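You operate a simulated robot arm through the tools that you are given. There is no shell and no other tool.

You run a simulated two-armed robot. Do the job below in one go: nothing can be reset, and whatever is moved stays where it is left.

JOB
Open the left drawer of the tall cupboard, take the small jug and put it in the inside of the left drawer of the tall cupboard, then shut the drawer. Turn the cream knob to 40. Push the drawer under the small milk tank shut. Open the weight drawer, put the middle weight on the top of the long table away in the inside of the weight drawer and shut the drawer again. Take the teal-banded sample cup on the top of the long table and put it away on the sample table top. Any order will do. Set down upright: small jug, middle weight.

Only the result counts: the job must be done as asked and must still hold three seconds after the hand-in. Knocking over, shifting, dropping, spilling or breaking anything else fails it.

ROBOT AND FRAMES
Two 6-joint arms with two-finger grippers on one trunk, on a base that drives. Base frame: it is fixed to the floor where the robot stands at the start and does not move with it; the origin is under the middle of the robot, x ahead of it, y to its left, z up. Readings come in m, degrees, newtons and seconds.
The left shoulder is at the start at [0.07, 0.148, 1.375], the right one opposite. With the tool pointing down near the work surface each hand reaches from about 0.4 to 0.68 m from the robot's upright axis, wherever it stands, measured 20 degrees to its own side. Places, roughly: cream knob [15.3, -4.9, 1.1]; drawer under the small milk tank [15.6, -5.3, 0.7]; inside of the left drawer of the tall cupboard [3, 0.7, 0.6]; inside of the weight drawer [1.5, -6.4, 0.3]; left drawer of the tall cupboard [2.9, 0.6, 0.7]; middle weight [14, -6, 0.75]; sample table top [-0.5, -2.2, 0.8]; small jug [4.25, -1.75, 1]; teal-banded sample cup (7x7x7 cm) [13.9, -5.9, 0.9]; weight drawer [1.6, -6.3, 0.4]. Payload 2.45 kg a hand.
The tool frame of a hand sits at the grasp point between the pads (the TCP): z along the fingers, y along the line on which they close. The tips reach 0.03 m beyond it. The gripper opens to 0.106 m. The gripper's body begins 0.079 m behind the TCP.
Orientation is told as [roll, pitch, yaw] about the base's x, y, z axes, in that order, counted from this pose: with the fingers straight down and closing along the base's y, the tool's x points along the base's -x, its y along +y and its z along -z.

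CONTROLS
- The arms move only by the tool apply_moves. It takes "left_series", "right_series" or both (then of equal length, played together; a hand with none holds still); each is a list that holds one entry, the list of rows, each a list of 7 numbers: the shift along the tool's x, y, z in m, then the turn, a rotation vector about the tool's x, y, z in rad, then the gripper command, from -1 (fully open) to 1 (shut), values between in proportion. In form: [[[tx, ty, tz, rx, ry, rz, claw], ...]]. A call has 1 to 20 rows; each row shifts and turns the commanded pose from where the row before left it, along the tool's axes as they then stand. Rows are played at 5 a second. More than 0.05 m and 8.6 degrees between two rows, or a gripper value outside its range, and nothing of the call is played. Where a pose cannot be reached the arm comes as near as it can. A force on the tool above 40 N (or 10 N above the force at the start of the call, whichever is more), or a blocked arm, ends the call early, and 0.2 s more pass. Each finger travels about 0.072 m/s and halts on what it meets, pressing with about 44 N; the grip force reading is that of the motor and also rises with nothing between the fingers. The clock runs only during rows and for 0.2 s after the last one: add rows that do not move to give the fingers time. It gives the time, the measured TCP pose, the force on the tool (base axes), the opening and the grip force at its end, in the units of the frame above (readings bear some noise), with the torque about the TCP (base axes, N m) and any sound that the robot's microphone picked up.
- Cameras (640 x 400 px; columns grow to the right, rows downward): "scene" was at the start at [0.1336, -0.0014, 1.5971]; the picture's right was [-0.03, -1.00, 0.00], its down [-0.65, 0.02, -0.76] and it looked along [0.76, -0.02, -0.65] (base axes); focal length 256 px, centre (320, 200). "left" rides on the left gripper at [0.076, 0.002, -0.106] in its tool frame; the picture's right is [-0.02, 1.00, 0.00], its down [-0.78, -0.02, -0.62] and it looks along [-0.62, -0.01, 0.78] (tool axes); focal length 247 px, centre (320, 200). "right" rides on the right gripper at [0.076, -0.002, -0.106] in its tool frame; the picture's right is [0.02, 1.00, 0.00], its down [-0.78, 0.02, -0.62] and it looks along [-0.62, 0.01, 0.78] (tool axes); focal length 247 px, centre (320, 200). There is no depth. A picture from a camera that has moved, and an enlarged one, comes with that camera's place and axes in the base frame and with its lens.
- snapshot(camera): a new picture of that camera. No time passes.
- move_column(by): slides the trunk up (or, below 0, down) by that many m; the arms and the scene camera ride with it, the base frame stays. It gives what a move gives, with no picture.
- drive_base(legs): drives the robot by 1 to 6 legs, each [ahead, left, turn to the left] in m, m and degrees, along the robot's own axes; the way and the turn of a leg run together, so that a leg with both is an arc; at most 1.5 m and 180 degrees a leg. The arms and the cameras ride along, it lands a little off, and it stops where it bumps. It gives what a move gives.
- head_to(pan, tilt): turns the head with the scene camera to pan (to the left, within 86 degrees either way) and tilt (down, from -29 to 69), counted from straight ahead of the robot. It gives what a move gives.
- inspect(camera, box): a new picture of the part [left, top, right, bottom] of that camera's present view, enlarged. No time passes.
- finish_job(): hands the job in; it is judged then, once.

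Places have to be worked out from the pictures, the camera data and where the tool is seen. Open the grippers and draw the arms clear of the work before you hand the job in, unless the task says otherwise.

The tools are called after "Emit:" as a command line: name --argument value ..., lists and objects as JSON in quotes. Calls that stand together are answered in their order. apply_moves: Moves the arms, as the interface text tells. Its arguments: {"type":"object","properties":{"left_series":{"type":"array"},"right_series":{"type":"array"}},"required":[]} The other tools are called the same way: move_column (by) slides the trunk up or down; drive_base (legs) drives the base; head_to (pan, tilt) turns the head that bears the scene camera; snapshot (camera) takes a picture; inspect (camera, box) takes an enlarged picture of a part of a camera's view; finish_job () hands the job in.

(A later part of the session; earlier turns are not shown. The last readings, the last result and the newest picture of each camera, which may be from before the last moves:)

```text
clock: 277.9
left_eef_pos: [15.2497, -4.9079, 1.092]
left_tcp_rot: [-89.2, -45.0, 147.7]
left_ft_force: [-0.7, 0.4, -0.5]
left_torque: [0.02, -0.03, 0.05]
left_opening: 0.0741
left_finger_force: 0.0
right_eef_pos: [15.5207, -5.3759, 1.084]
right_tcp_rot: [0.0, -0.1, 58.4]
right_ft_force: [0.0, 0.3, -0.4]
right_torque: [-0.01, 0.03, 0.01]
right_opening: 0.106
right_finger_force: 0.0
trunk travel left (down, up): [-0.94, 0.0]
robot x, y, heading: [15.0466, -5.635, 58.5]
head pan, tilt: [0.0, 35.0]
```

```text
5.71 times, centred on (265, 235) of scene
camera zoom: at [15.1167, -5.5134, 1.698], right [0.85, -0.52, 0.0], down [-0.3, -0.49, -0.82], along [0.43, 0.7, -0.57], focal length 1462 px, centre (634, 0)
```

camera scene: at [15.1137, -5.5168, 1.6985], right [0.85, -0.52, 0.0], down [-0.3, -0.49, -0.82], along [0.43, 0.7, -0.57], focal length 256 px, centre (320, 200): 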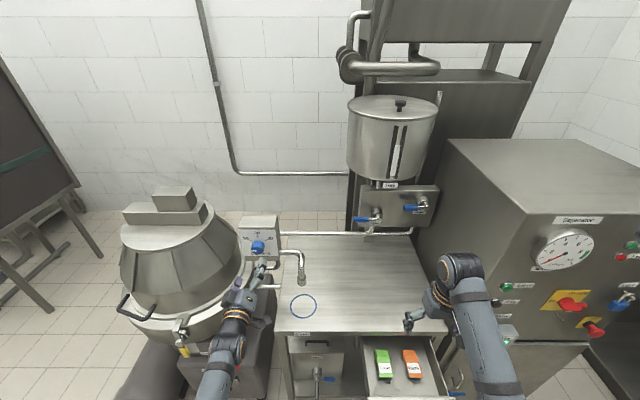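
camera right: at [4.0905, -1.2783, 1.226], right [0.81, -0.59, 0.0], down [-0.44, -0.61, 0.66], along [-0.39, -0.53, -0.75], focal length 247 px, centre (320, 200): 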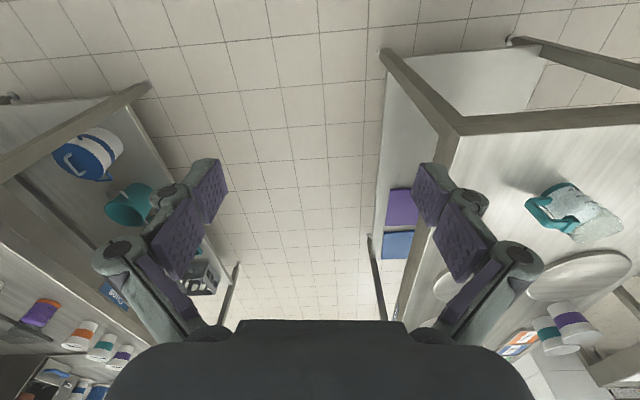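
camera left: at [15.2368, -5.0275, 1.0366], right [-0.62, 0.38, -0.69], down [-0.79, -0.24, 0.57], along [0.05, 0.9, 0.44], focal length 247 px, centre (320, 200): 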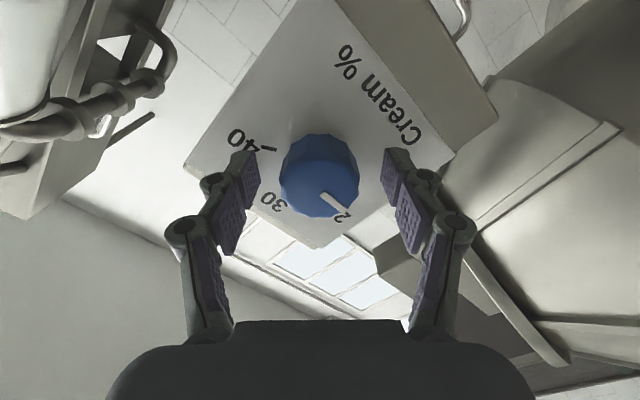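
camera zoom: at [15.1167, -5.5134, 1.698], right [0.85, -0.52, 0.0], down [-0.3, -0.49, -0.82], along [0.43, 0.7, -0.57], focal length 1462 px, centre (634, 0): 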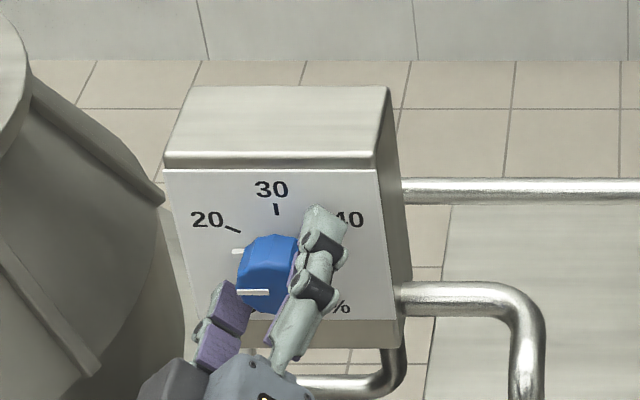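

The fingertips overlap the knob by ~16 mm without touching the panel. I close on the knob.

Emit:
apply_moves --left_series '[[[0, 0, 0, 0, 0, 0, 1], [0, 0, 0, 0, 0, 0, 1], [0, 0, 0, 0, 0, 0, 1], [0, 0, 0, 0, 0, 0, 1]]]'

Emit:
snapshot --camera "left"

```text
clock: 278.9
left_eef_pos: [15.2505, -4.9085, 1.0915]
left_tcp_rot: [-89.3, -45.0, 147.6]
left_ft_force: [1.0, -0.6, 1.6]
left_torque: [0.01, -0.02, -0.09]
left_opening: 0.0403
left_finger_force: 45.3
right_eef_pos: [15.5215, -5.3761, 1.0847]
right_tcp_rot: [0.0, -0.1, 58.4]
right_ft_force: [0.4, -0.1, 0.0]
right_torque: [0.01, 0.02, -0.01]
right_opening: 0.1059
right_finger_force: 0.0
trunk travel left (down, up): [-0.94, 0.0]
robot x, y, heading: [15.0409, -5.6305, 58.4]
head pan, tilt: [0.0, 35.0]
```

```text
taken
camera left: at [15.2371, -5.0275, 1.0367], right [-0.62, 0.38, -0.69], down [-0.79, -0.24, 0.57], along [0.05, 0.9, 0.44], focal length 247 px, centre (320, 200)
```

left: 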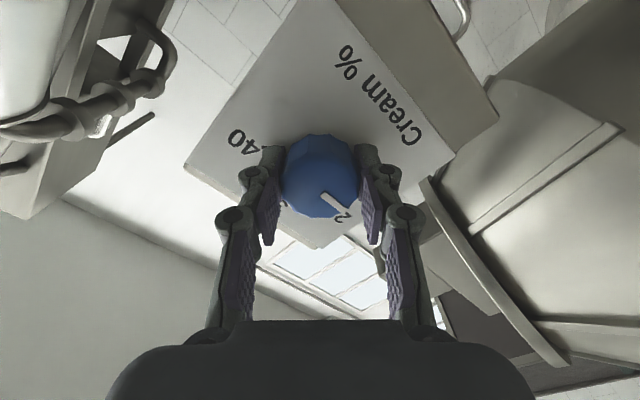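

Knob gripped (0.040 m). I turn it clockwise: first ~37°.

Emit:
apply_moves --left_series '[[[0, 0, 0, 0, 0, 0.131, 1], [0, 0, 0, 0, 0, 0.131, 1], [0, 0, 0, 0, 0, 0.131, 1], [0, 0, 0, 0, 0, 0.131, 1], [0, 0, 0, 0, 0, 0.131, 1], [0, 0, 0, 0, 0, 0, 1]]]'

Emit:
snapshot --camera "left"

Emit:
inspect --camera "scene" --box '[220, 200, 310, 270]'

```text
clock: 280.3
left_eef_pos: [15.2491, -4.9086, 1.0914]
left_tcp_rot: [-87.6, -82.6, 145.7]
left_ft_force: [1.0, 4.8, 8.7]
left_torque: [0.08, -0.05, 0.08]
left_opening: 0.0404
left_finger_force: 45.1
right_eef_pos: [15.5201, -5.3768, 1.085]
right_tcp_rot: [0.1, 0.0, 58.5]
right_ft_force: [0.4, -0.4, -0.4]
right_torque: [-0.04, 0.01, -0.01]
right_opening: 0.1059
right_finger_force: 0.1
trunk travel left (down, up): [-0.94, 0.0]
robot x, y, heading: [15.0463, -5.6297, 58.5]
head pan, tilt: [0.0, 35.0]
```

```text
taken
camera left: at [15.1995, -5.0042, 1.0158], right [-0.85, 0.52, -0.11], down [-0.4, -0.48, 0.78], along [0.36, 0.7, 0.61], focal length 247 px, centre (320, 200)
```

left: 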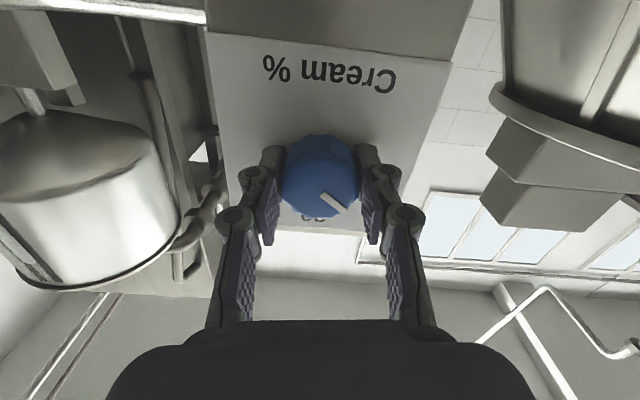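

```text
5.71 times, centred on (265, 235) of scene
camera zoom: at [15.1163, -5.5139, 1.6981], right [0.85, -0.52, 0.0], down [-0.3, -0.49, -0.82], along [0.43, 0.7, -0.57], focal length 1462 px, centre (634, 0)
```

zoom: 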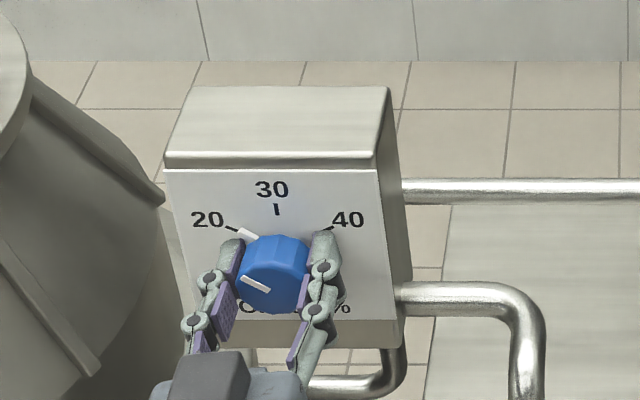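

The pointer follows the hand (now about -52°). I continue another ~52°.

Emit:
apply_moves --left_series '[[[0, 0, 0, 0, 0, 0.131, 1], [0, 0, 0, 0, 0, 0.131, 1], [0, 0, 0, 0, 0, 0.131, 1], [0, 0, 0, 0, 0, 0.131, 1], [0, 0, 0, 0, 0, 0.131, 1], [0, 0, 0, 0, 0, 0.131, 1], [0, 0, 0, 0, 0, 0.131, 1], [0, 0, 0, 0, 0, 0, 1]]]'

Emit:
snapshot --camera "left"

Emit:
inspect --camera "scene" --box '[220, 200, 310, 270]'

```text
clock: 282.1
left_eef_pos: [15.2498, -4.909, 1.0901]
left_tcp_rot: [89.3, -44.7, -31.4]
left_ft_force: [5.0, 7.0, 13.3]
left_torque: [0.31, -0.14, 0.04]
left_opening: 0.0406
left_finger_force: 44.7
right_eef_pos: [15.5221, -5.3772, 1.0853]
right_tcp_rot: [0.1, -0.2, 58.3]
right_ft_force: [-0.7, 0.5, 0.2]
right_torque: [0.01, -0.01, -0.02]
right_opening: 0.106
right_finger_force: 0.0
trunk travel left (down, up): [-0.94, 0.0]
robot x, y, heading: [15.0469, -5.6305, 58.3]
head pan, tilt: [0.0, 35.0]
```

```text
taken
camera left: at [15.1461, -4.971, 1.0391], right [-0.58, 0.37, 0.73], down [0.16, -0.82, 0.54], along [0.8, 0.43, 0.42], focal length 247 px, centre (320, 200)
```

left: 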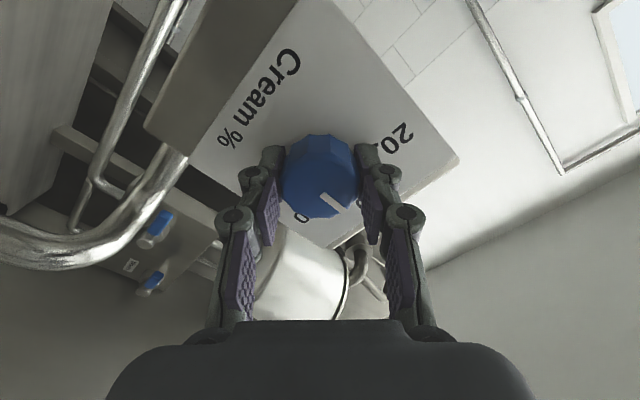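

```text
5.71 times, centred on (265, 235) of scene
camera zoom: at [15.1176, -5.5141, 1.6981], right [0.85, -0.52, 0.0], down [-0.3, -0.49, -0.82], along [0.43, 0.7, -0.57], focal length 1462 px, centre (634, 0)
```

zoom: 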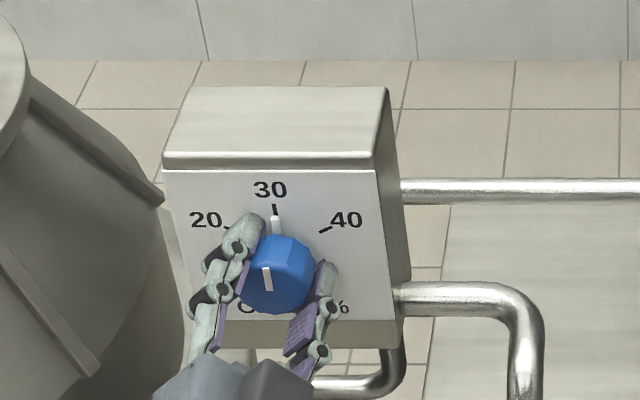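

Pointer is on 30. 60° remain; I continue in two halves.

Emit:
apply_moves --left_series '[[[0, 0, 0, 0, 0, 0.131, 1], [0, 0, 0, 0, 0, 0.131, 1], [0, 0, 0, 0, 0, 0.131, 1], [0, 0, 0, 0, 0, 0.131, 1], [0, 0, 0, 0, 0, 0.131, 1], [0, 0, 0, 0, 0, 0, 1]]]'

Emit:
inspect --camera "scene" --box '[220, 200, 310, 270]'

```text
clock: 283.5
left_eef_pos: [15.2509, -4.909, 1.0907]
left_tcp_rot: [89.5, -7.1, -31.7]
left_ft_force: [5.6, 5.0, 11.4]
left_torque: [0.34, -0.19, -0.06]
left_opening: 0.0404
left_finger_force: 45.1
right_eef_pos: [15.5212, -5.3769, 1.0845]
right_tcp_rot: [0.1, -0.1, 58.3]
right_ft_force: [-0.5, -0.1, -0.4]
right_torque: [0.02, -0.01, -0.05]
right_opening: 0.1061
right_finger_force: 0.0
trunk travel left (down, up): [-0.94, 0.0]
robot x, y, heading: [15.0456, -5.6333, 58.4]
head pan, tilt: [0.0, 35.0]
```

```text
5.71 times, centred on (265, 235) of scene
camera zoom: at [15.1176, -5.5142, 1.698], right [0.85, -0.52, 0.0], down [-0.3, -0.49, -0.82], along [0.43, 0.7, -0.57], focal length 1462 px, centre (634, 0)
```

zoom: 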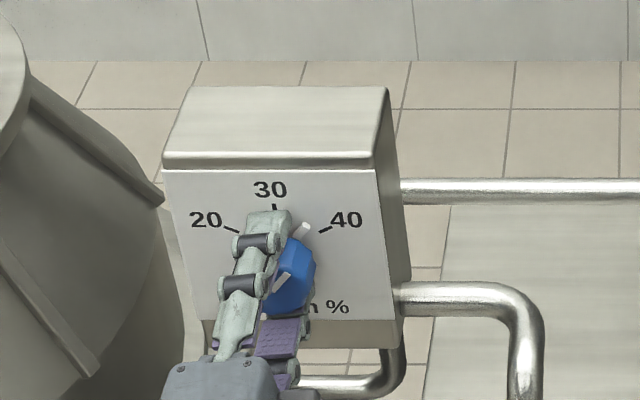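

Pointer is at about +38°; the 40 tick is at +60°. I turn the final 22.5°.

Emit:
apply_moves --left_series '[[[0, 0, 0, 0, 0, 0.131, 1], [0, 0, 0, 0, 0, 0.131, 1], [0, 0, 0, 0, 0, 0.131, 1], [0, 0, 0, 0, 0, 0, 1]]]'

Emit:
inspect --camera "scene" --box '[235, 205, 295, 255]'

Emit:
snapshot --camera "left"

```text
clock: 284.5
left_eef_pos: [15.2511, -4.9089, 1.0905]
left_tcp_rot: [89.4, 15.4, -31.8]
left_ft_force: [3.0, 3.4, 8.7]
left_torque: [0.31, -0.17, 0.0]
left_opening: 0.0404
left_finger_force: 44.6
right_eef_pos: [15.5207, -5.3778, 1.0843]
right_tcp_rot: [0.2, -0.2, 58.4]
right_ft_force: [0.0, 0.4, -0.1]
right_torque: [-0.01, -0.02, -0.03]
right_opening: 0.1057
right_finger_force: 0.0
trunk travel left (down, up): [-0.94, 0.0]
robot x, y, heading: [15.0455, -5.63, 58.5]
head pan, tilt: [0.0, 35.0]
```

```text
8.00 times, centred on (265, 230) of scene
camera zoom: at [15.1173, -5.5138, 1.698], right [0.85, -0.52, 0.0], down [-0.3, -0.49, -0.82], along [0.43, 0.7, -0.57], focal length 2048 px, centre (760, -40)
```

zoom: 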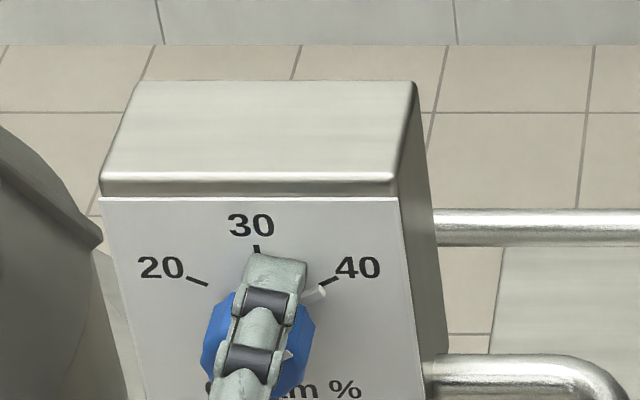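

```text
taken
camera left: at [15.1314, -4.9613, 1.113], right [0.25, -0.14, 0.96], down [0.31, -0.93, -0.22], along [0.92, 0.35, -0.18], focal length 247 px, centre (320, 200)
```

left: 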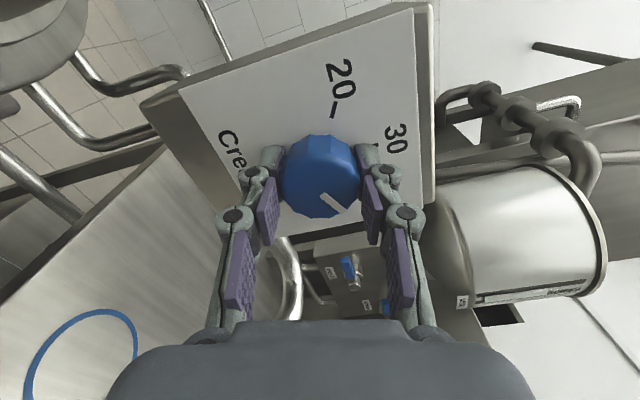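

The pointer looks aligned with 40. I release, back off and check it unobstructed.

Emit:
apply_moves --left_series '[[[0, 0, 0, 0, 0, 0, 0], [0, 0, 0, 0, 0, 0, -0.4], [0, 0, 0, 0, 0, 0, -0.4], [0, 0, 0, 0, 0, 0, -0.4], [0, 0, -0.02, 0, 0, 0, -0.4], [0, 0, -0.03, 0, 0, 0, -0.4], [0, 0, -0.03, 0, 0, 0, -0.4], [0, 0, 0, 0, 0, 0, -0.4]]]'

Emit:
inspect --camera "scene" --box '[235, 205, 295, 255]'

Emit:
snapshot --camera "left"

```text
clock: 286.3
left_eef_pos: [15.2091, -4.9763, 1.0903]
left_tcp_rot: [89.4, 15.2, -31.9]
left_ft_force: [0.0, 0.1, -0.3]
left_torque: [0.03, -0.02, 0.0]
left_opening: 0.0745
left_finger_force: 0.1
right_eef_pos: [15.5202, -5.3751, 1.0857]
right_tcp_rot: [0.0, 0.0, 58.5]
right_ft_force: [-0.4, 0.1, -0.9]
right_torque: [-0.03, 0.01, -0.01]
right_opening: 0.1058
right_finger_force: 0.1
trunk travel left (down, up): [-0.94, 0.0]
robot x, y, heading: [15.0443, -5.6312, 58.3]
head pan, tilt: [0.0, 35.0]
```

```text
8.00 times, centred on (265, 230) of scene
camera zoom: at [15.1173, -5.5125, 1.6979], right [0.85, -0.52, 0.0], down [-0.3, -0.49, -0.82], along [0.43, 0.7, -0.57], focal length 2048 px, centre (760, -40)
```

zoom: 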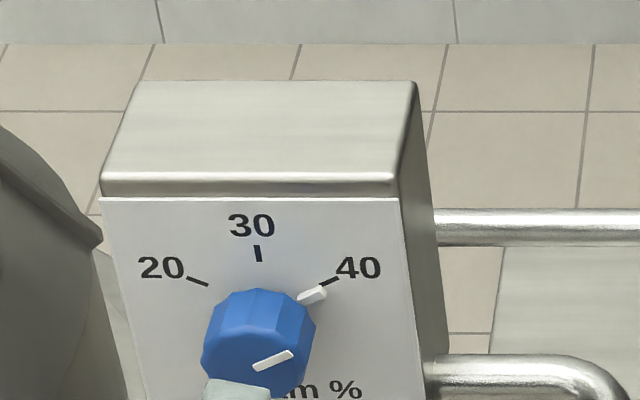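

```text
taken
camera left: at [15.0897, -5.0277, 1.1125], right [0.25, -0.14, 0.96], down [0.31, -0.93, -0.22], along [0.92, 0.35, -0.18], focal length 247 px, centre (320, 200)
```

left: 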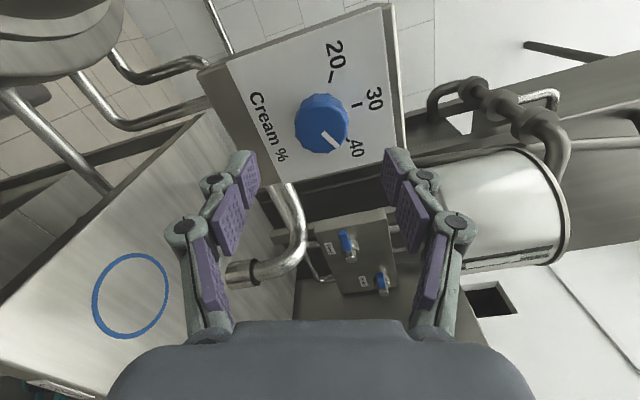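

The pointer sits on the 40 tick. I back off 0.17 m and bring the left hand back to its down pose.

Emit:
drive_base --legs '[[-0.17, 0, 0]]'

Emit:
apply_moves --left_series '[[[0, 0, 0, 0, 0, -0.141, -1], [0, 0, 0, 0, 0, -0.141, -1], [0, 0, 0, 0, 0, -0.141, -1], [0, 0, 0, 0, 0, -0.141, -1], [0, 0, 0, 0, 0, -0.141, -1], [0, 0, 0, 0, 0, -0.141, -1], [0, 0, 0, 0, 0, -0.141, -1], [0, 0, 0, 0, 0, -0.141, -1], [0, 0, 0, 0, 0, -0.141, -1], [0, 0, 0, 0, 0, -0.141, -1], [0, 0, 0, 0, 0, -0.141, -1], [0, 0, 0, 0, 0, -0.141, -1], [0, 0, 0, 0, 0, -0.141, -1], [0, 0, 0, 0, 0, 0, -1]]]'

Emit:
apply_moves --left_series '[[[0, 0, 0, 0, 0.1428, 0, -1], [0, 0, 0, 0, 0.1428, 0, -1], [0, 0, 0, 0, 0.1428, 0, -1], [0, 0, 0, 0, 0.1428, 0, -1], [0, 0, 0, 0, 0.1428, 0, -1], [0, 0, 0, 0, 0.1428, 0, -1], [0, 0, 0, 0, 0.1428, 0, -1], [0, 0, 0, 0, 0.1428, 0, -1], [0, 0, 0, 0, 0.1428, 0, -1], [0, 0, 0, 0, 0.1428, 0, -1], [0, 0, 0, 0, 0.1428, 0, -1], [0.04, 0, 0, 0, 0, 0, -1], [0.04, 0, 0, 0, 0, 0, -1], [0.04, 0, 0, 0, 0, 0, -1], [0, 0, 0, 0, 0, 0, -1]]]'

Emit:
snapshot --camera "scene"

```text
clock: 287.7
left_eef_pos: [15.1197, -5.1206, 1.0881]
left_tcp_rot: [89.3, 15.1, -31.9]
left_ft_force: [0.3, 1.0, -0.3]
left_torque: [0.05, -0.01, -0.02]
left_opening: 0.0744
left_finger_force: 0.1
right_eef_pos: [15.4315, -5.5202, 1.083]
right_tcp_rot: [0.0, 0.1, 58.5]
right_ft_force: [0.4, 0.4, -1.0]
right_torque: [-0.02, 0.03, 0.03]
right_opening: 0.1059
right_finger_force: 0.0
trunk travel left (down, up): [-0.94, 0.0]
robot x, y, heading: [14.9562, -5.7804, 58.5]
head pan, tilt: [0.0, 35.0]
```

```text
clock: 290.7
left_eef_pos: [15.1172, -5.1242, 1.0923]
left_tcp_rot: [10.5, -89.5, 47.7]
left_ft_force: [0.3, -0.1, 0.5]
left_torque: [0.0, -0.02, 0.0]
left_opening: 0.1059
left_finger_force: 0.1
right_eef_pos: [15.4303, -5.524, 1.0838]
right_tcp_rot: [0.0, -0.1, 58.5]
right_ft_force: [-0.6, -0.2, -0.3]
right_torque: [-0.01, 0.03, -0.01]
right_opening: 0.1062
right_finger_force: 0.0
trunk travel left (down, up): [-0.94, 0.0]
robot x, y, heading: [14.9536, -5.7834, 58.6]
head pan, tilt: [0.0, 35.0]
```

```text
clock: 293.9
left_eef_pos: [15.0536, -5.2249, 1.0896]
left_tcp_rot: [0.2, 0.5, 58.2]
left_ft_force: [0.2, 0.4, 0.0]
left_torque: [0.02, -0.01, 0.04]
left_opening: 0.1057
left_finger_force: 0.1
right_eef_pos: [15.4308, -5.5229, 1.0845]
right_tcp_rot: [0.0, -0.1, 58.6]
right_ft_force: [-0.2, 0.7, 0.0]
right_torque: [-0.02, 0.02, 0.0]
right_opening: 0.1061
right_finger_force: 0.1
trunk travel left (down, up): [-0.94, 0.0]
robot x, y, heading: [14.9546, -5.7807, 58.5]
head pan, tilt: [0.0, 35.0]
```

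```text
taken
camera scene: at [15.0265, -5.6599, 1.698], right [0.85, -0.52, 0.0], down [-0.3, -0.49, -0.82], along [0.43, 0.7, -0.57], focal length 256 px, centre (320, 200)
```

scene: 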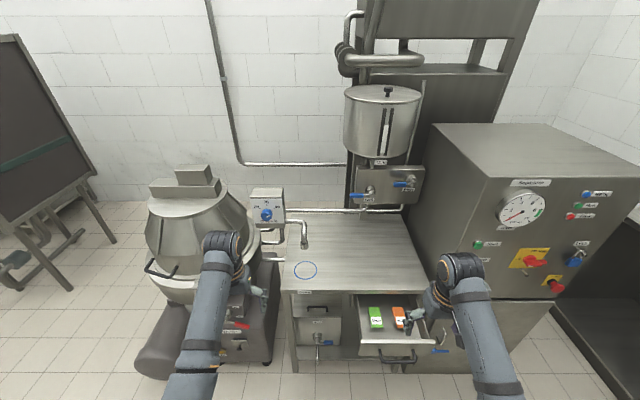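

Right hand will push the drawer panel left of its handle. I shift it left, lower it, and pitch it ~45° forward with the fingers closed.

Emit:
apply_moves --right_series '[[[0, 0.03, 0.03, 0, 0, 0, 0], [0, 0.03, 0.03, 0, 0, 0, 1], [0, 0.03, 0.03, 0, 0, 0, 1], [0, 0, 0.04, 0, 0, 0, 1], [0, 0, 0.04, 0, 0, 0, 1], [0, 0, 0.03, 0, 0, 0, 1], [0, 0, 0, 0, -0.131, 0, 1], [0, 0, 0, 0, -0.131, 0, 1], [0, 0, 0, 0, -0.131, 0, 1], [0, 0, 0, 0, -0.131, 0, 1], [0, 0, 0, 0, -0.131, 0, 1], [0, 0, 0, 0, -0.131, 0, 1], [0, 0, 0, 0, 0, 0, 1]]]'

Emit:
move_column --by -0.16

Emit:
snapshot --camera "scene"

Emit:
snapshot --camera "right"

```text
clock: 296.7
left_eef_pos: [15.0525, -5.2255, 1.0884]
left_tcp_rot: [0.3, 0.5, 58.3]
left_ft_force: [0.4, -1.0, 0.2]
left_torque: [-0.02, -0.03, -0.02]
left_opening: 0.1059
left_finger_force: 0.1
right_eef_pos: [15.354, -5.475, 0.8853]
right_tcp_rot: [0.0, -45.3, 58.6]
right_ft_force: [-1.1, -0.4, 0.1]
right_torque: [-0.03, -0.01, 0.0]
right_opening: 0.0
right_finger_force: 28.4
trunk travel left (down, up): [-0.94, 0.0]
robot x, y, heading: [14.9541, -5.7774, 58.5]
head pan, tilt: [0.0, 35.0]
```

```text
clock: 298.6
left_eef_pos: [15.0539, -5.2248, 0.9296]
left_tcp_rot: [0.2, 0.5, 58.3]
left_ft_force: [0.4, 0.0, -0.5]
left_torque: [-0.01, -0.01, 0.06]
left_opening: 0.106
left_finger_force: 0.1
right_eef_pos: [15.3537, -5.4764, 0.7254]
right_tcp_rot: [-0.1, -45.1, 58.4]
right_ft_force: [0.5, -0.4, 0.0]
right_torque: [-0.03, 0.01, 0.02]
right_opening: 0.0
right_finger_force: 28.4
trunk travel left (down, up): [-0.78, 0.16]
robot x, y, heading: [14.954, -5.7778, 58.5]
head pan, tilt: [0.0, 35.0]
```

```text
taken
camera scene: at [15.0261, -5.6606, 1.5381], right [0.85, -0.52, 0.0], down [-0.3, -0.49, -0.82], along [0.43, 0.7, -0.57], focal length 256 px, centre (320, 200)
```

scene: 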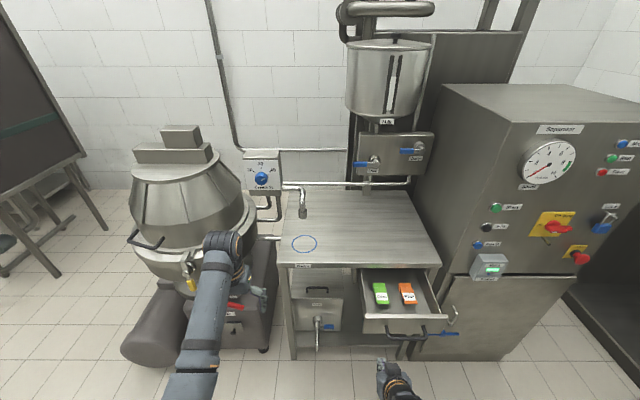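

```text
taken
camera right: at [15.2859, -5.5875, 0.7451], right [-0.86, 0.51, -0.01], down [0.04, 0.1, 0.99], along [0.51, 0.85, -0.11], focal length 247 px, centre (320, 200)
```

right: 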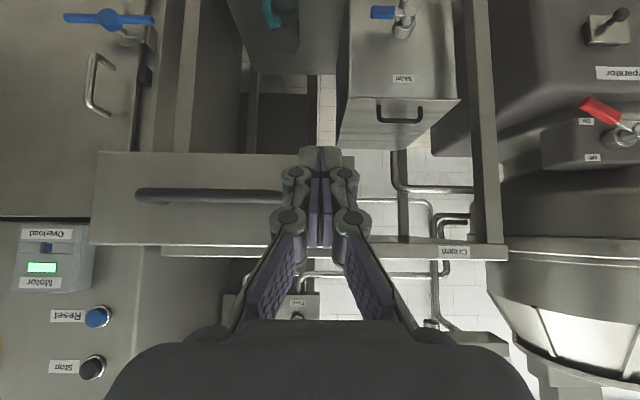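

The right camera shows the drawer panel (z≈0.67–0.76) with my fingertips aimed left of the handle at mid-height. I push ahead slowly.

Emit:
apply_moves --right_series '[[[-0.0106, 0, 0.0106, 0, 0, 0, 1], [-0.0106, 0, 0.0106, 0, 0, 0, 1], [-0.0106, 0, 0.0106, 0, 0, 0, 1], [-0.0106, 0, 0.0106, 0, 0, 0, 1], [-0.0071, 0, 0.0071, 0, 0, 0, 1], [-0.0071, 0, 0.0071, 0, 0, 0, 1], [-0.0071, 0, 0.0071, 0, 0, 0, 1], [-0.0071, 0, 0.0071, 0, 0, 0, 1]]]'

Emit:
snapshot --camera "scene"

Emit:
snapshot --camera "right"

```text
clock: 300.4
left_eef_pos: [15.0537, -5.2256, 0.9297]
left_tcp_rot: [0.2, 0.4, 58.4]
left_ft_force: [0.0, 0.8, 0.8]
left_torque: [-0.03, -0.01, 0.0]
left_opening: 0.1061
left_finger_force: 0.0
right_eef_pos: [15.4056, -5.3901, 0.7254]
right_tcp_rot: [0.0, -45.1, 58.4]
right_ft_force: [-0.2, 0.1, 0.5]
right_torque: [0.01, 0.0, 0.01]
right_opening: 0.0001
right_finger_force: 28.2
trunk travel left (down, up): [-0.78, 0.16]
robot x, y, heading: [14.9556, -5.7787, 58.5]
head pan, tilt: [0.0, 35.0]
```

```text
taken
camera scene: at [15.0264, -5.6601, 1.538], right [0.85, -0.52, 0.0], down [-0.3, -0.49, -0.82], along [0.43, 0.7, -0.57], focal length 256 px, centre (320, 200)
```

scene: 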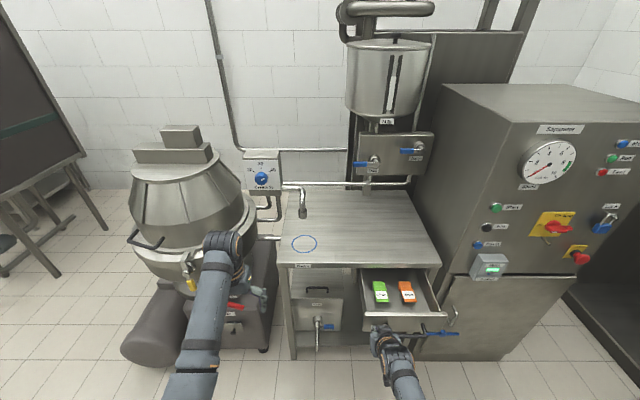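

```text
taken
camera right: at [15.3378, -5.5023, 0.7447], right [-0.86, 0.51, -0.01], down [0.04, 0.1, 0.99], along [0.51, 0.85, -0.11], focal length 247 px, centre (320, 200)
```

right: 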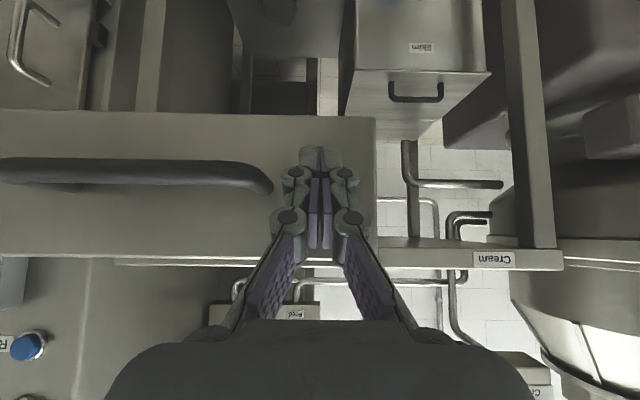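

Nearly touching. I keep pushing 0.12 m in 10 mm rows.

Emit:
apply_moves --right_series '[[[-0.0071, 0, 0.0071, 0, 0, 0, 1], [-0.0071, 0, 0.0071, 0, 0, 0, 1], [-0.0071, 0, 0.0071, 0, 0, 0, 1], [-0.0071, 0, 0.0071, 0, 0, 0, 1], [-0.0071, 0, 0.0071, 0, 0, 0, 1], [-0.0071, 0, 0.0071, 0, 0, 0, 1], [-0.0071, 0, 0.0071, 0, 0, 0, 1], [-0.0071, 0, 0.0071, 0, 0, 0, 1], [-0.0071, 0, 0.0071, 0, 0, 0, 1], [-0.0071, 0, 0.0071, 0, 0, 0, 1]]]'

Emit:
snapshot --camera "scene"

Emit:
snapshot --camera "right"

```text
clock: 302.6
left_eef_pos: [15.0535, -5.2248, 0.9304]
left_tcp_rot: [0.2, 0.5, 58.3]
left_ft_force: [0.1, 0.3, 0.0]
left_torque: [-0.06, 0.0, 0.04]
left_opening: 0.1062
left_finger_force: 0.1
right_eef_pos: [15.4583, -5.3058, 0.7263]
right_tcp_rot: [0.1, -45.0, 58.3]
right_ft_force: [0.2, 0.4, -0.1]
right_torque: [0.01, 0.03, 0.02]
right_opening: 0.0002
right_finger_force: 28.8
trunk travel left (down, up): [-0.78, 0.16]
robot x, y, heading: [14.9547, -5.7748, 58.6]
head pan, tilt: [0.0, 35.0]
```

```text
taken
camera scene: at [15.0266, -5.6597, 1.5379], right [0.85, -0.52, 0.0], down [-0.3, -0.49, -0.82], along [0.43, 0.7, -0.57], focal length 256 px, centre (320, 200)
```

scene: 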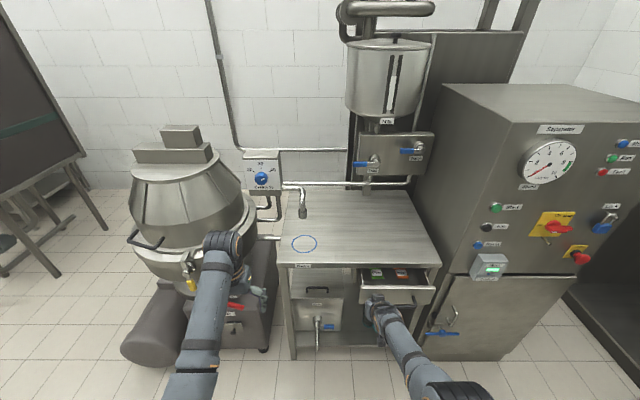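

```text
taken
camera right: at [15.3917, -5.4165, 0.7453], right [-0.86, 0.51, -0.01], down [0.05, 0.1, 0.99], along [0.51, 0.85, -0.11], focal length 247 px, centre (320, 200)
```

right: 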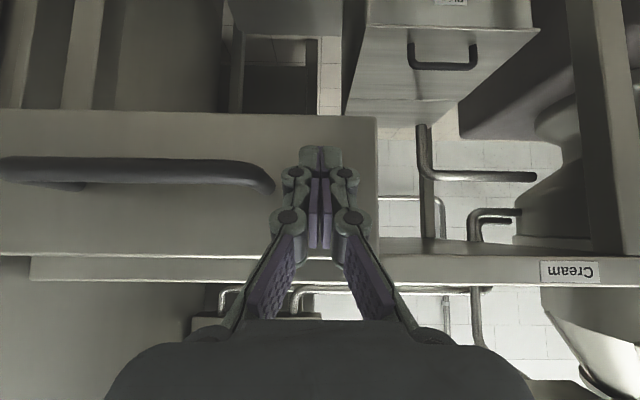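

The drawer follows; some opening is left. I push on 0.06 m.

Emit:
apply_moves --right_series '[[[-0.0071, 0, 0.0071, 0, 0, 0, 1], [-0.0071, 0, 0.0071, 0, 0, 0, 1], [-0.0071, 0, 0.0071, 0, 0, 0, 1], [-0.0071, 0, 0.0071, 0, 0, 0, 1], [-0.0071, 0, 0.0071, 0, 0, 0, 1], [-0.0071, 0, 0.0071, 0, 0, 0, 1], [0, 0, 0, 0, 0, 0, 1]]]'

Emit:
inspect --camera "scene" --box '[270, 220, 470, 360]'

Emit:
snapshot --camera "right"

```text
clock: 304.2
left_eef_pos: [15.0527, -5.2255, 0.9298]
left_tcp_rot: [0.3, 0.5, 58.3]
left_ft_force: [0.3, -0.2, -1.0]
left_torque: [-0.02, -0.01, -0.01]
left_opening: 0.106
left_finger_force: 0.0
right_eef_pos: [15.4612, -5.2915, 0.7336]
right_tcp_rot: [0.1, -45.0, 58.4]
right_ft_force: [0.3, -0.8, 0.0]
right_torque: [0.01, 0.02, 0.0]
right_opening: 0.0
right_finger_force: 28.6
right hand out of reach, approached as far as the arm can: row 2, 3, 4, 5, 6
trunk travel left (down, up): [-0.78, 0.16]
robot x, y, heading: [14.954, -5.7823, 58.8]
head pan, tilt: [0.0, 35.0]
```

```text
2.86 times, centred on (370, 290) of scene
camera zoom: at [15.0263, -5.6605, 1.538], right [0.85, -0.52, 0.0], down [-0.3, -0.49, -0.82], along [0.43, 0.7, -0.57], focal length 731 px, centre (177, -57)
```

zoom: 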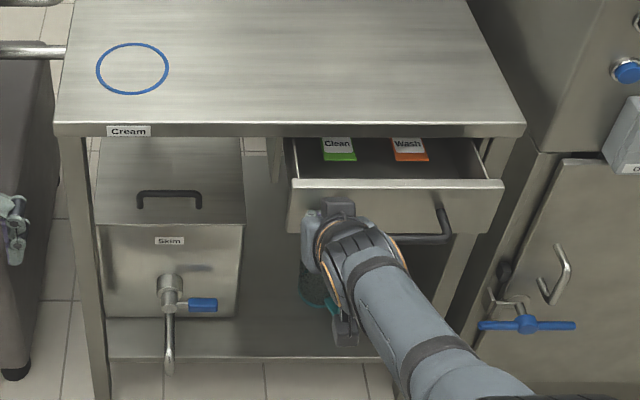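

```text
taken
camera right: at [15.3937, -5.4032, 0.7532], right [-0.86, 0.51, -0.01], down [0.04, 0.1, 0.99], along [0.51, 0.85, -0.11], focal length 247 px, centre (320, 200)
```

right: 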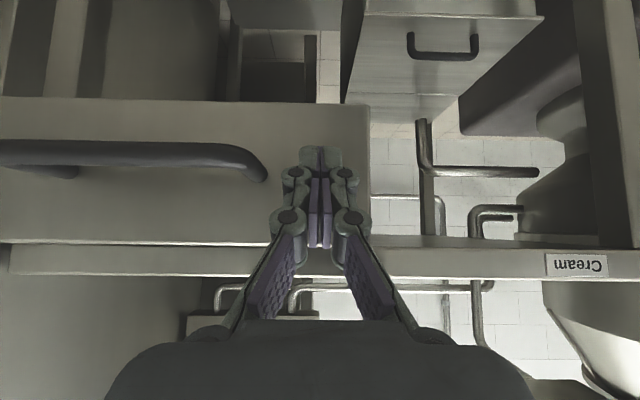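

The arm is at its reach limit; I raise the left hand out of the way and let the base creep ahead to finish the push.

Emit:
apply_moves --left_series '[[[0.02, 0, -0.04, 0, 0, 0, -1], [0.02, 0, -0.04, 0, 0, 0, -1], [0, 0, -0.04, 0, 0, 0, -1], [0, 0, 0, 0, 0, 0, -1]]]'

Emit:
drive_base --legs '[[0.04, 0, 0]]'

Emit:
inspect --camera "scene" --box '[270, 220, 470, 360]'

```text
clock: 305.2
left_eef_pos: [15.0622, -5.2146, 0.9501]
left_tcp_rot: [0.1, 0.5, 58.2]
left_ft_force: [-0.6, -0.1, 0.5]
left_torque: [0.04, 0.01, 0.01]
left_opening: 0.1062
left_finger_force: 0.0
left hand out of reach, approached as far as the arm can: row 1, 2, 3
right_eef_pos: [15.4612, -5.2903, 0.7341]
right_tcp_rot: [0.0, -45.2, 58.5]
right_ft_force: [-0.4, -0.6, 0.1]
right_torque: [-0.01, 0.03, 0.02]
right_opening: 0.0
right_finger_force: 28.5
trunk travel left (down, up): [-0.78, 0.16]
robot x, y, heading: [14.9537, -5.7797, 58.6]
head pan, tilt: [0.0, 35.0]
```

```text
clock: 306.1
left_eef_pos: [15.0818, -5.1834, 0.9508]
left_tcp_rot: [0.2, 0.2, 58.3]
left_ft_force: [0.3, -0.5, 2.0]
left_torque: [0.06, -0.01, -0.01]
left_opening: 0.1059
left_finger_force: 0.1
right_eef_pos: [15.4802, -5.2609, 0.7357]
right_tcp_rot: [0.0, -45.3, 58.4]
right_ft_force: [0.1, -0.8, 0.6]
right_torque: [0.0, 0.0, 0.0]
right_opening: 0.0
right_finger_force: 28.4
trunk travel left (down, up): [-0.78, 0.16]
robot x, y, heading: [14.9735, -5.7444, 58.3]
head pan, tilt: [0.0, 35.0]
```

```text
2.86 times, centred on (370, 290) of scene
camera zoom: at [15.0439, -5.6319, 1.5386], right [0.85, -0.52, 0.0], down [-0.3, -0.49, -0.82], along [0.43, 0.7, -0.57], focal length 731 px, centre (177, -57)
```

zoom: 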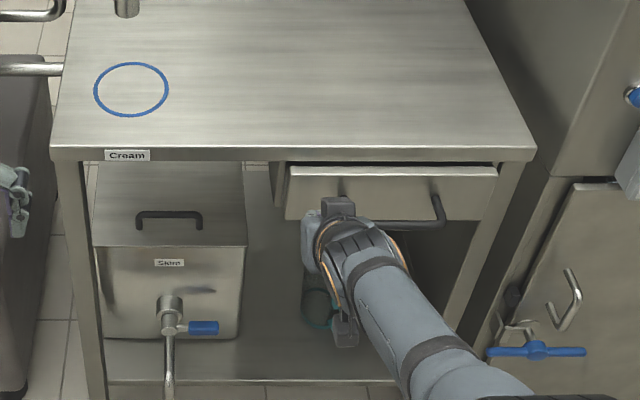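

The drawer is nearly in. I creep on another 0.03 m until it seats.

Emit:
drive_base --legs '[[0.025, 0, 0]]'

Emit:
drive_base --legs '[[0.02, 0, 0]]'

Emit:
inspect --camera "scene" --box '[270, 220, 470, 360]'

Emit:
snapshot --camera "right"

```text
clock: 306.9
left_eef_pos: [15.0947, -5.1623, 0.9505]
left_tcp_rot: [0.2, 0.3, 58.3]
left_ft_force: [-0.3, -0.5, -0.4]
left_torque: [0.0, -0.04, -0.03]
left_opening: 0.1063
left_finger_force: 0.0
right_eef_pos: [15.4941, -5.2387, 0.7349]
right_tcp_rot: [0.1, -45.3, 58.5]
right_ft_force: [0.4, -0.6, -0.3]
right_torque: [0.01, -0.01, 0.0]
right_opening: 0.0
right_finger_force: 28.8
trunk travel left (down, up): [-0.78, 0.16]
robot x, y, heading: [14.9912, -5.7234, 58.4]
head pan, tilt: [0.0, 35.0]
```

```text
clock: 307.6
left_eef_pos: [15.104, -5.1463, 0.9501]
left_tcp_rot: [0.2, 0.2, 58.2]
left_ft_force: [0.2, 0.5, -0.2]
left_torque: [-0.01, 0.0, -0.01]
left_opening: 0.1062
left_finger_force: 0.1
right_eef_pos: [15.5009, -5.2252, 0.7304]
right_tcp_rot: [0.0, -44.8, 58.5]
right_ft_force: [-17.2, -25.5, -4.4]
right_torque: [-0.45, 0.15, 0.04]
right_opening: 0.006
right_finger_force: 28.5
trunk travel left (down, up): [-0.78, 0.16]
robot x, y, heading: [14.9973, -5.7069, 58.5]
head pan, tilt: [0.0, 35.0]
```

```text
2.86 times, centred on (370, 290) of scene
camera zoom: at [15.0669, -5.5939, 1.5382], right [0.85, -0.52, 0.0], down [-0.3, -0.49, -0.82], along [0.43, 0.7, -0.57], focal length 731 px, centre (177, -57)
```

zoom: 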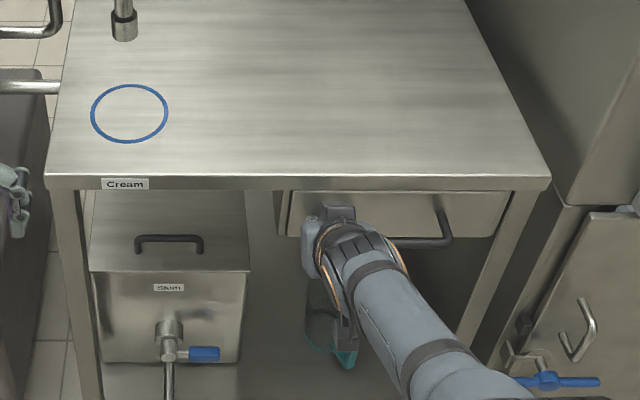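

```text
taken
camera right: at [15.4339, -5.3376, 0.752], right [-0.86, 0.51, -0.02], down [0.05, 0.11, 0.99], along [0.51, 0.85, -0.12], focal length 247 px, centre (320, 200)
```

right: 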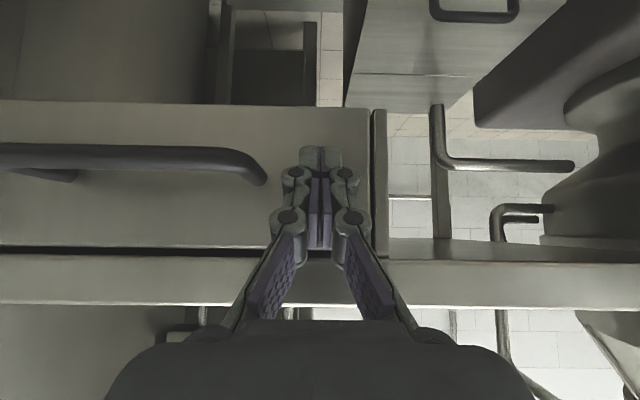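

About 31 N pressing: the drawer is against its stop and looks flush. I back off and verify.

Emit:
drive_base --legs '[[-0.12, 0, 0]]'

Emit:
apply_moves --right_series '[[[0.02, 0, -0.02, 0, 0, 0, 1], [0.02, 0, -0.02, 0, 0, 0, 1], [0.02, 0, -0.02, 0, 0, 0, 0], [0, 0, 0, 0, 0.131, 0, -1], [0, 0, 0, 0, 0.131, 0, -1], [0, 0, 0, 0, 0.131, 0, -1], [0, 0, 0, 0, 0.131, 0, -1], [0, 0, 0, 0, 0.131, 0, -1], [0, 0, 0, 0, 0.131, 0, -1], [0, 0, 0, 0, 0, 0, -1]]]'

Emit:
inspect --camera "scene" --box '[260, 200, 480, 350]'

```text
clock: 308.9
left_eef_pos: [15.0448, -5.2445, 0.9498]
left_tcp_rot: [0.3, 0.3, 58.2]
left_ft_force: [0.0, 0.1, -0.5]
left_torque: [0.03, 0.01, -0.01]
left_opening: 0.106
left_finger_force: 0.0
right_eef_pos: [15.441, -5.3252, 0.7285]
right_tcp_rot: [0.0, -44.5, 58.3]
right_ft_force: [0.8, 0.2, 0.0]
right_torque: [0.02, 0.02, 0.01]
right_opening: 0.0
right_finger_force: 28.8
trunk travel left (down, up): [-0.78, 0.16]
robot x, y, heading: [14.935, -5.8086, 58.5]
head pan, tilt: [0.0, 35.0]
```

```text
clock: 311.1
left_eef_pos: [15.0453, -5.2455, 0.9498]
left_tcp_rot: [0.1, 0.4, 58.3]
left_ft_force: [0.2, 0.0, -0.4]
left_torque: [-0.02, -0.03, 0.0]
left_opening: 0.106
left_finger_force: 0.0
right_eef_pos: [15.3923, -5.4096, 0.7382]
right_tcp_rot: [0.0, 0.6, 58.3]
right_ft_force: [-0.4, -0.4, -0.2]
right_torque: [0.01, 0.01, -0.01]
right_opening: 0.1058
right_finger_force: 0.1
right hand out of reach, approached as far as the arm can: row 9
trunk travel left (down, up): [-0.78, 0.16]
robot x, y, heading: [14.9348, -5.8102, 58.6]
head pan, tilt: [0.0, 35.0]
```

```text
2.67 times, centred on (370, 275) of scene
camera zoom: at [15.0073, -5.692, 1.5381], right [0.85, -0.52, 0.0], down [-0.3, -0.49, -0.82], along [0.43, 0.7, -0.57], focal length 682 px, centre (187, 0)
```

zoom: 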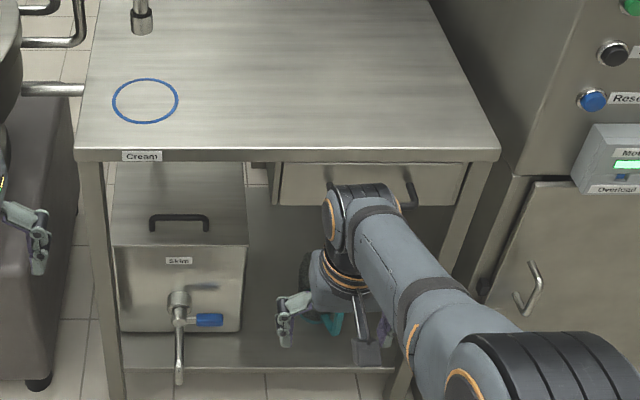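

I raise the column and take a clear look at the drawer again.

Emit:
move_column --by 0.16

Emit:
inspect --camera "scene" --box '[330, 260, 470, 360]'

Emit:
snapshot --camera "right"

```text
clock: 312.9
left_eef_pos: [15.0455, -5.2438, 1.1098]
left_tcp_rot: [0.2, 0.4, 58.2]
left_ft_force: [0.5, -0.9, -0.4]
left_torque: [0.01, 0.0, -0.06]
left_opening: 0.106
left_finger_force: 0.1
right_eef_pos: [15.3922, -5.4096, 0.8976]
right_tcp_rot: [0.0, 0.4, 58.4]
right_ft_force: [0.3, -0.1, -0.1]
right_torque: [0.01, -0.01, 0.01]
right_opening: 0.1059
right_finger_force: 0.1
trunk travel left (down, up): [-0.94, 0.0]
robot x, y, heading: [14.9337, -5.8074, 58.4]
head pan, tilt: [0.0, 35.0]
```

```text
4.00 times, centred on (400, 310) of scene
camera zoom: at [15.0076, -5.6911, 1.6979], right [0.85, -0.52, 0.0], down [-0.3, -0.49, -0.82], along [0.43, 0.7, -0.57], focal length 1024 px, centre (0, -240)
```

zoom: 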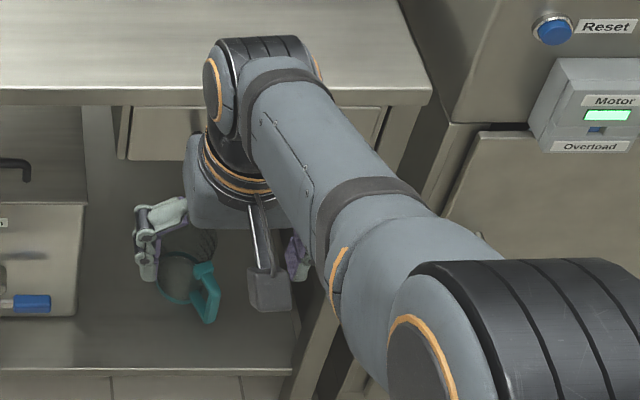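

```text
taken
camera right: at [15.3524, -5.4747, 1.0036], right [-0.86, 0.51, 0.0], down [0.4, 0.68, 0.61], along [0.31, 0.53, -0.79], focal length 247 px, centre (320, 200)
```

right: 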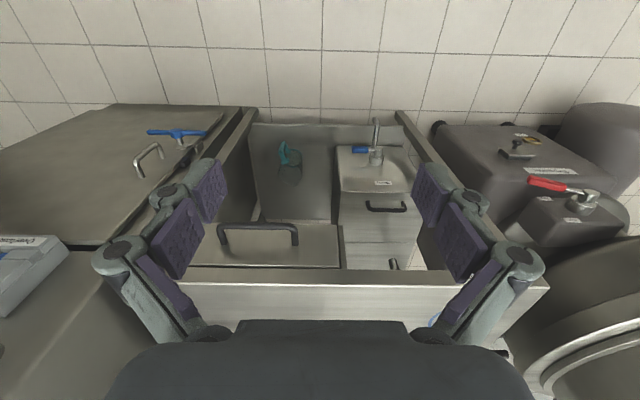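

The drawer is shut. Next the weight and the cup: I raise the right hand, then strafe left and around the near end of the long table to its other side.

Emit:
apply_moves --right_series '[[[0.02, 0, -0.04, 0, 0, 0, -1], [0.02, 0, -0.04, 0, 0, 0, -1], [0, 0, -0.04, 0, 0, 0, -1], [0, 0, -0.04, 0, 0, 0, -1], [0, 0, 0, 0, 0, 0, -1]]]'

Emit:
drive_base --legs '[[0.05, 0, 0], [0, 1.2, 0], [0, 0.45, 0]]'

Emit:
head_to --pan -86 --tilt 30

Emit:
snapshot --camera "scene"

```text
clock: 314.1
left_eef_pos: [15.0444, -5.2449, 1.1097]
left_tcp_rot: [0.2, 0.3, 58.1]
left_ft_force: [0.6, 0.2, -0.1]
left_torque: [0.02, -0.03, 0.03]
left_opening: 0.1061
left_finger_force: 0.1
right_eef_pos: [15.3693, -5.4416, 1.059]
right_tcp_rot: [0.1, 0.5, 58.4]
right_ft_force: [0.4, 0.2, -0.1]
right_torque: [0.02, 0.0, 0.0]
right_opening: 0.1062
right_finger_force: 0.1
trunk travel left (down, up): [-0.94, 0.0]
robot x, y, heading: [14.935, -5.8093, 58.6]
head pan, tilt: [0.0, 35.0]
```

```text
clock: 323.1
left_eef_pos: [13.6629, -4.3357, 1.1106]
left_tcp_rot: [0.3, 0.5, 58.1]
left_ft_force: [1.2, 0.0, -0.3]
left_torque: [0.02, 0.03, -0.01]
left_opening: 0.1062
left_finger_force: 0.1
right_eef_pos: [13.9881, -4.5326, 1.0573]
right_tcp_rot: [0.0, 0.5, 58.3]
right_ft_force: [-0.3, 0.3, -1.0]
right_torque: [0.03, 0.0, -0.02]
right_opening: 0.106
right_finger_force: 0.0
trunk travel left (down, up): [-0.94, 0.0]
robot x, y, heading: [13.5529, -4.9019, 58.4]
head pan, tilt: [0.0, 35.0]
```

```text
clock: 324.7
left_eef_pos: [13.6607, -4.3345, 1.1088]
left_tcp_rot: [0.1, 0.4, 58.2]
left_ft_force: [-0.8, -0.4, -0.5]
left_torque: [0.01, -0.01, 0.0]
left_opening: 0.1061
left_finger_force: 0.0
right_eef_pos: [13.9861, -4.5309, 1.0578]
right_tcp_rot: [0.1, 0.5, 58.3]
right_ft_force: [0.8, 0.5, 0.7]
right_torque: [0.01, 0.02, -0.02]
right_opening: 0.1062
right_finger_force: 0.0
trunk travel left (down, up): [-0.94, 0.0]
robot x, y, heading: [13.5497, -4.8983, 58.8]
head pan, tilt: [-85.9, 30.0]
```

```text
taken
camera scene: at [13.6582, -4.8978, 1.7058], right [-0.46, -0.89, 0.0], down [-0.44, 0.23, -0.87], along [0.77, -0.4, -0.5], focal length 256 px, centre (320, 200)
```

scene: 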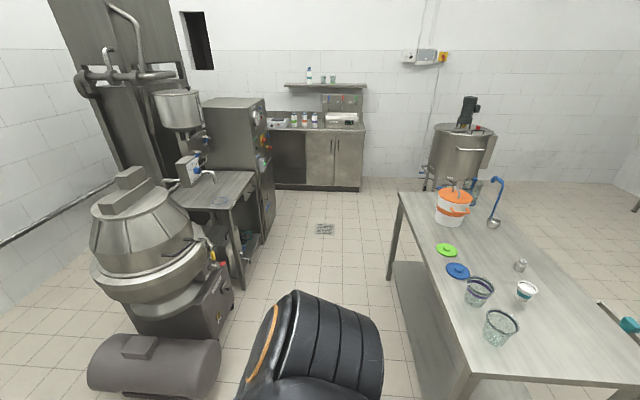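

Clear of the table end. I drive backwards past the end of the table, then strafe right along its other side.

Emit:
drive_base --legs '[[-1.42, 0, 0], [0, -0.5, 0]]'

Emit:
head_to --pan -30 --tilt 40

Emit:
snapshot --camera "scene"

```text
clock: 334.2
left_eef_pos: [13.3399, -5.7961, 1.1088]
left_tcp_rot: [0.1, 0.4, 58.6]
left_ft_force: [-0.9, -0.5, 0.7]
left_torque: [-0.02, 0.01, -0.01]
left_opening: 0.106
left_finger_force: 0.1
right_eef_pos: [13.6651, -5.9899, 1.0575]
right_tcp_rot: [-0.1, 0.5, 58.8]
right_ft_force: [-0.7, -0.2, 0.0]
right_torque: [0.02, -0.02, -0.01]
right_opening: 0.106
right_finger_force: 0.1
trunk travel left (down, up): [-0.94, 0.0]
robot x, y, heading: [13.2355, -6.3645, 58.5]
head pan, tilt: [-85.9, 30.0]
```

```text
clock: 335.5
left_eef_pos: [13.3401, -5.7964, 1.1087]
left_tcp_rot: [0.2, 0.4, 58.5]
left_ft_force: [-0.6, -0.9, -0.6]
left_torque: [-0.03, 0.02, -0.02]
left_opening: 0.1059
left_finger_force: 0.1
right_eef_pos: [13.6674, -5.9904, 1.0589]
right_tcp_rot: [0.1, 0.5, 58.9]
right_ft_force: [0.7, 0.1, 0.3]
right_torque: [0.05, -0.01, 0.01]
right_opening: 0.106
right_finger_force: 0.1
trunk travel left (down, up): [-0.94, 0.0]
robot x, y, heading: [13.2384, -6.3625, 58.5]
head pan, tilt: [-30.0, 40.0]
```

```text
taken
camera scene: at [13.3354, -6.2772, 1.6905], right [0.48, -0.88, 0.0], down [-0.56, -0.31, -0.77], along [0.67, 0.37, -0.64], focal length 256 px, centre (320, 200)
```

scene: 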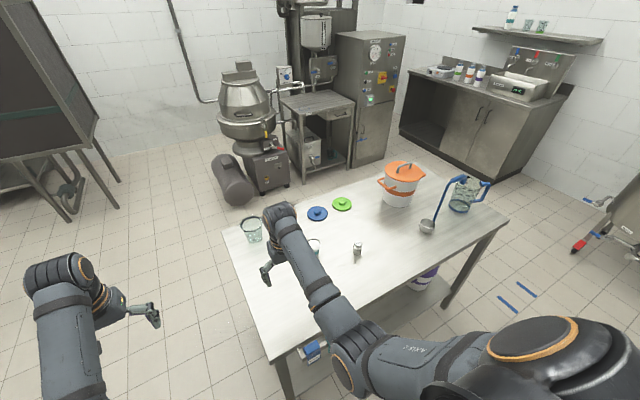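

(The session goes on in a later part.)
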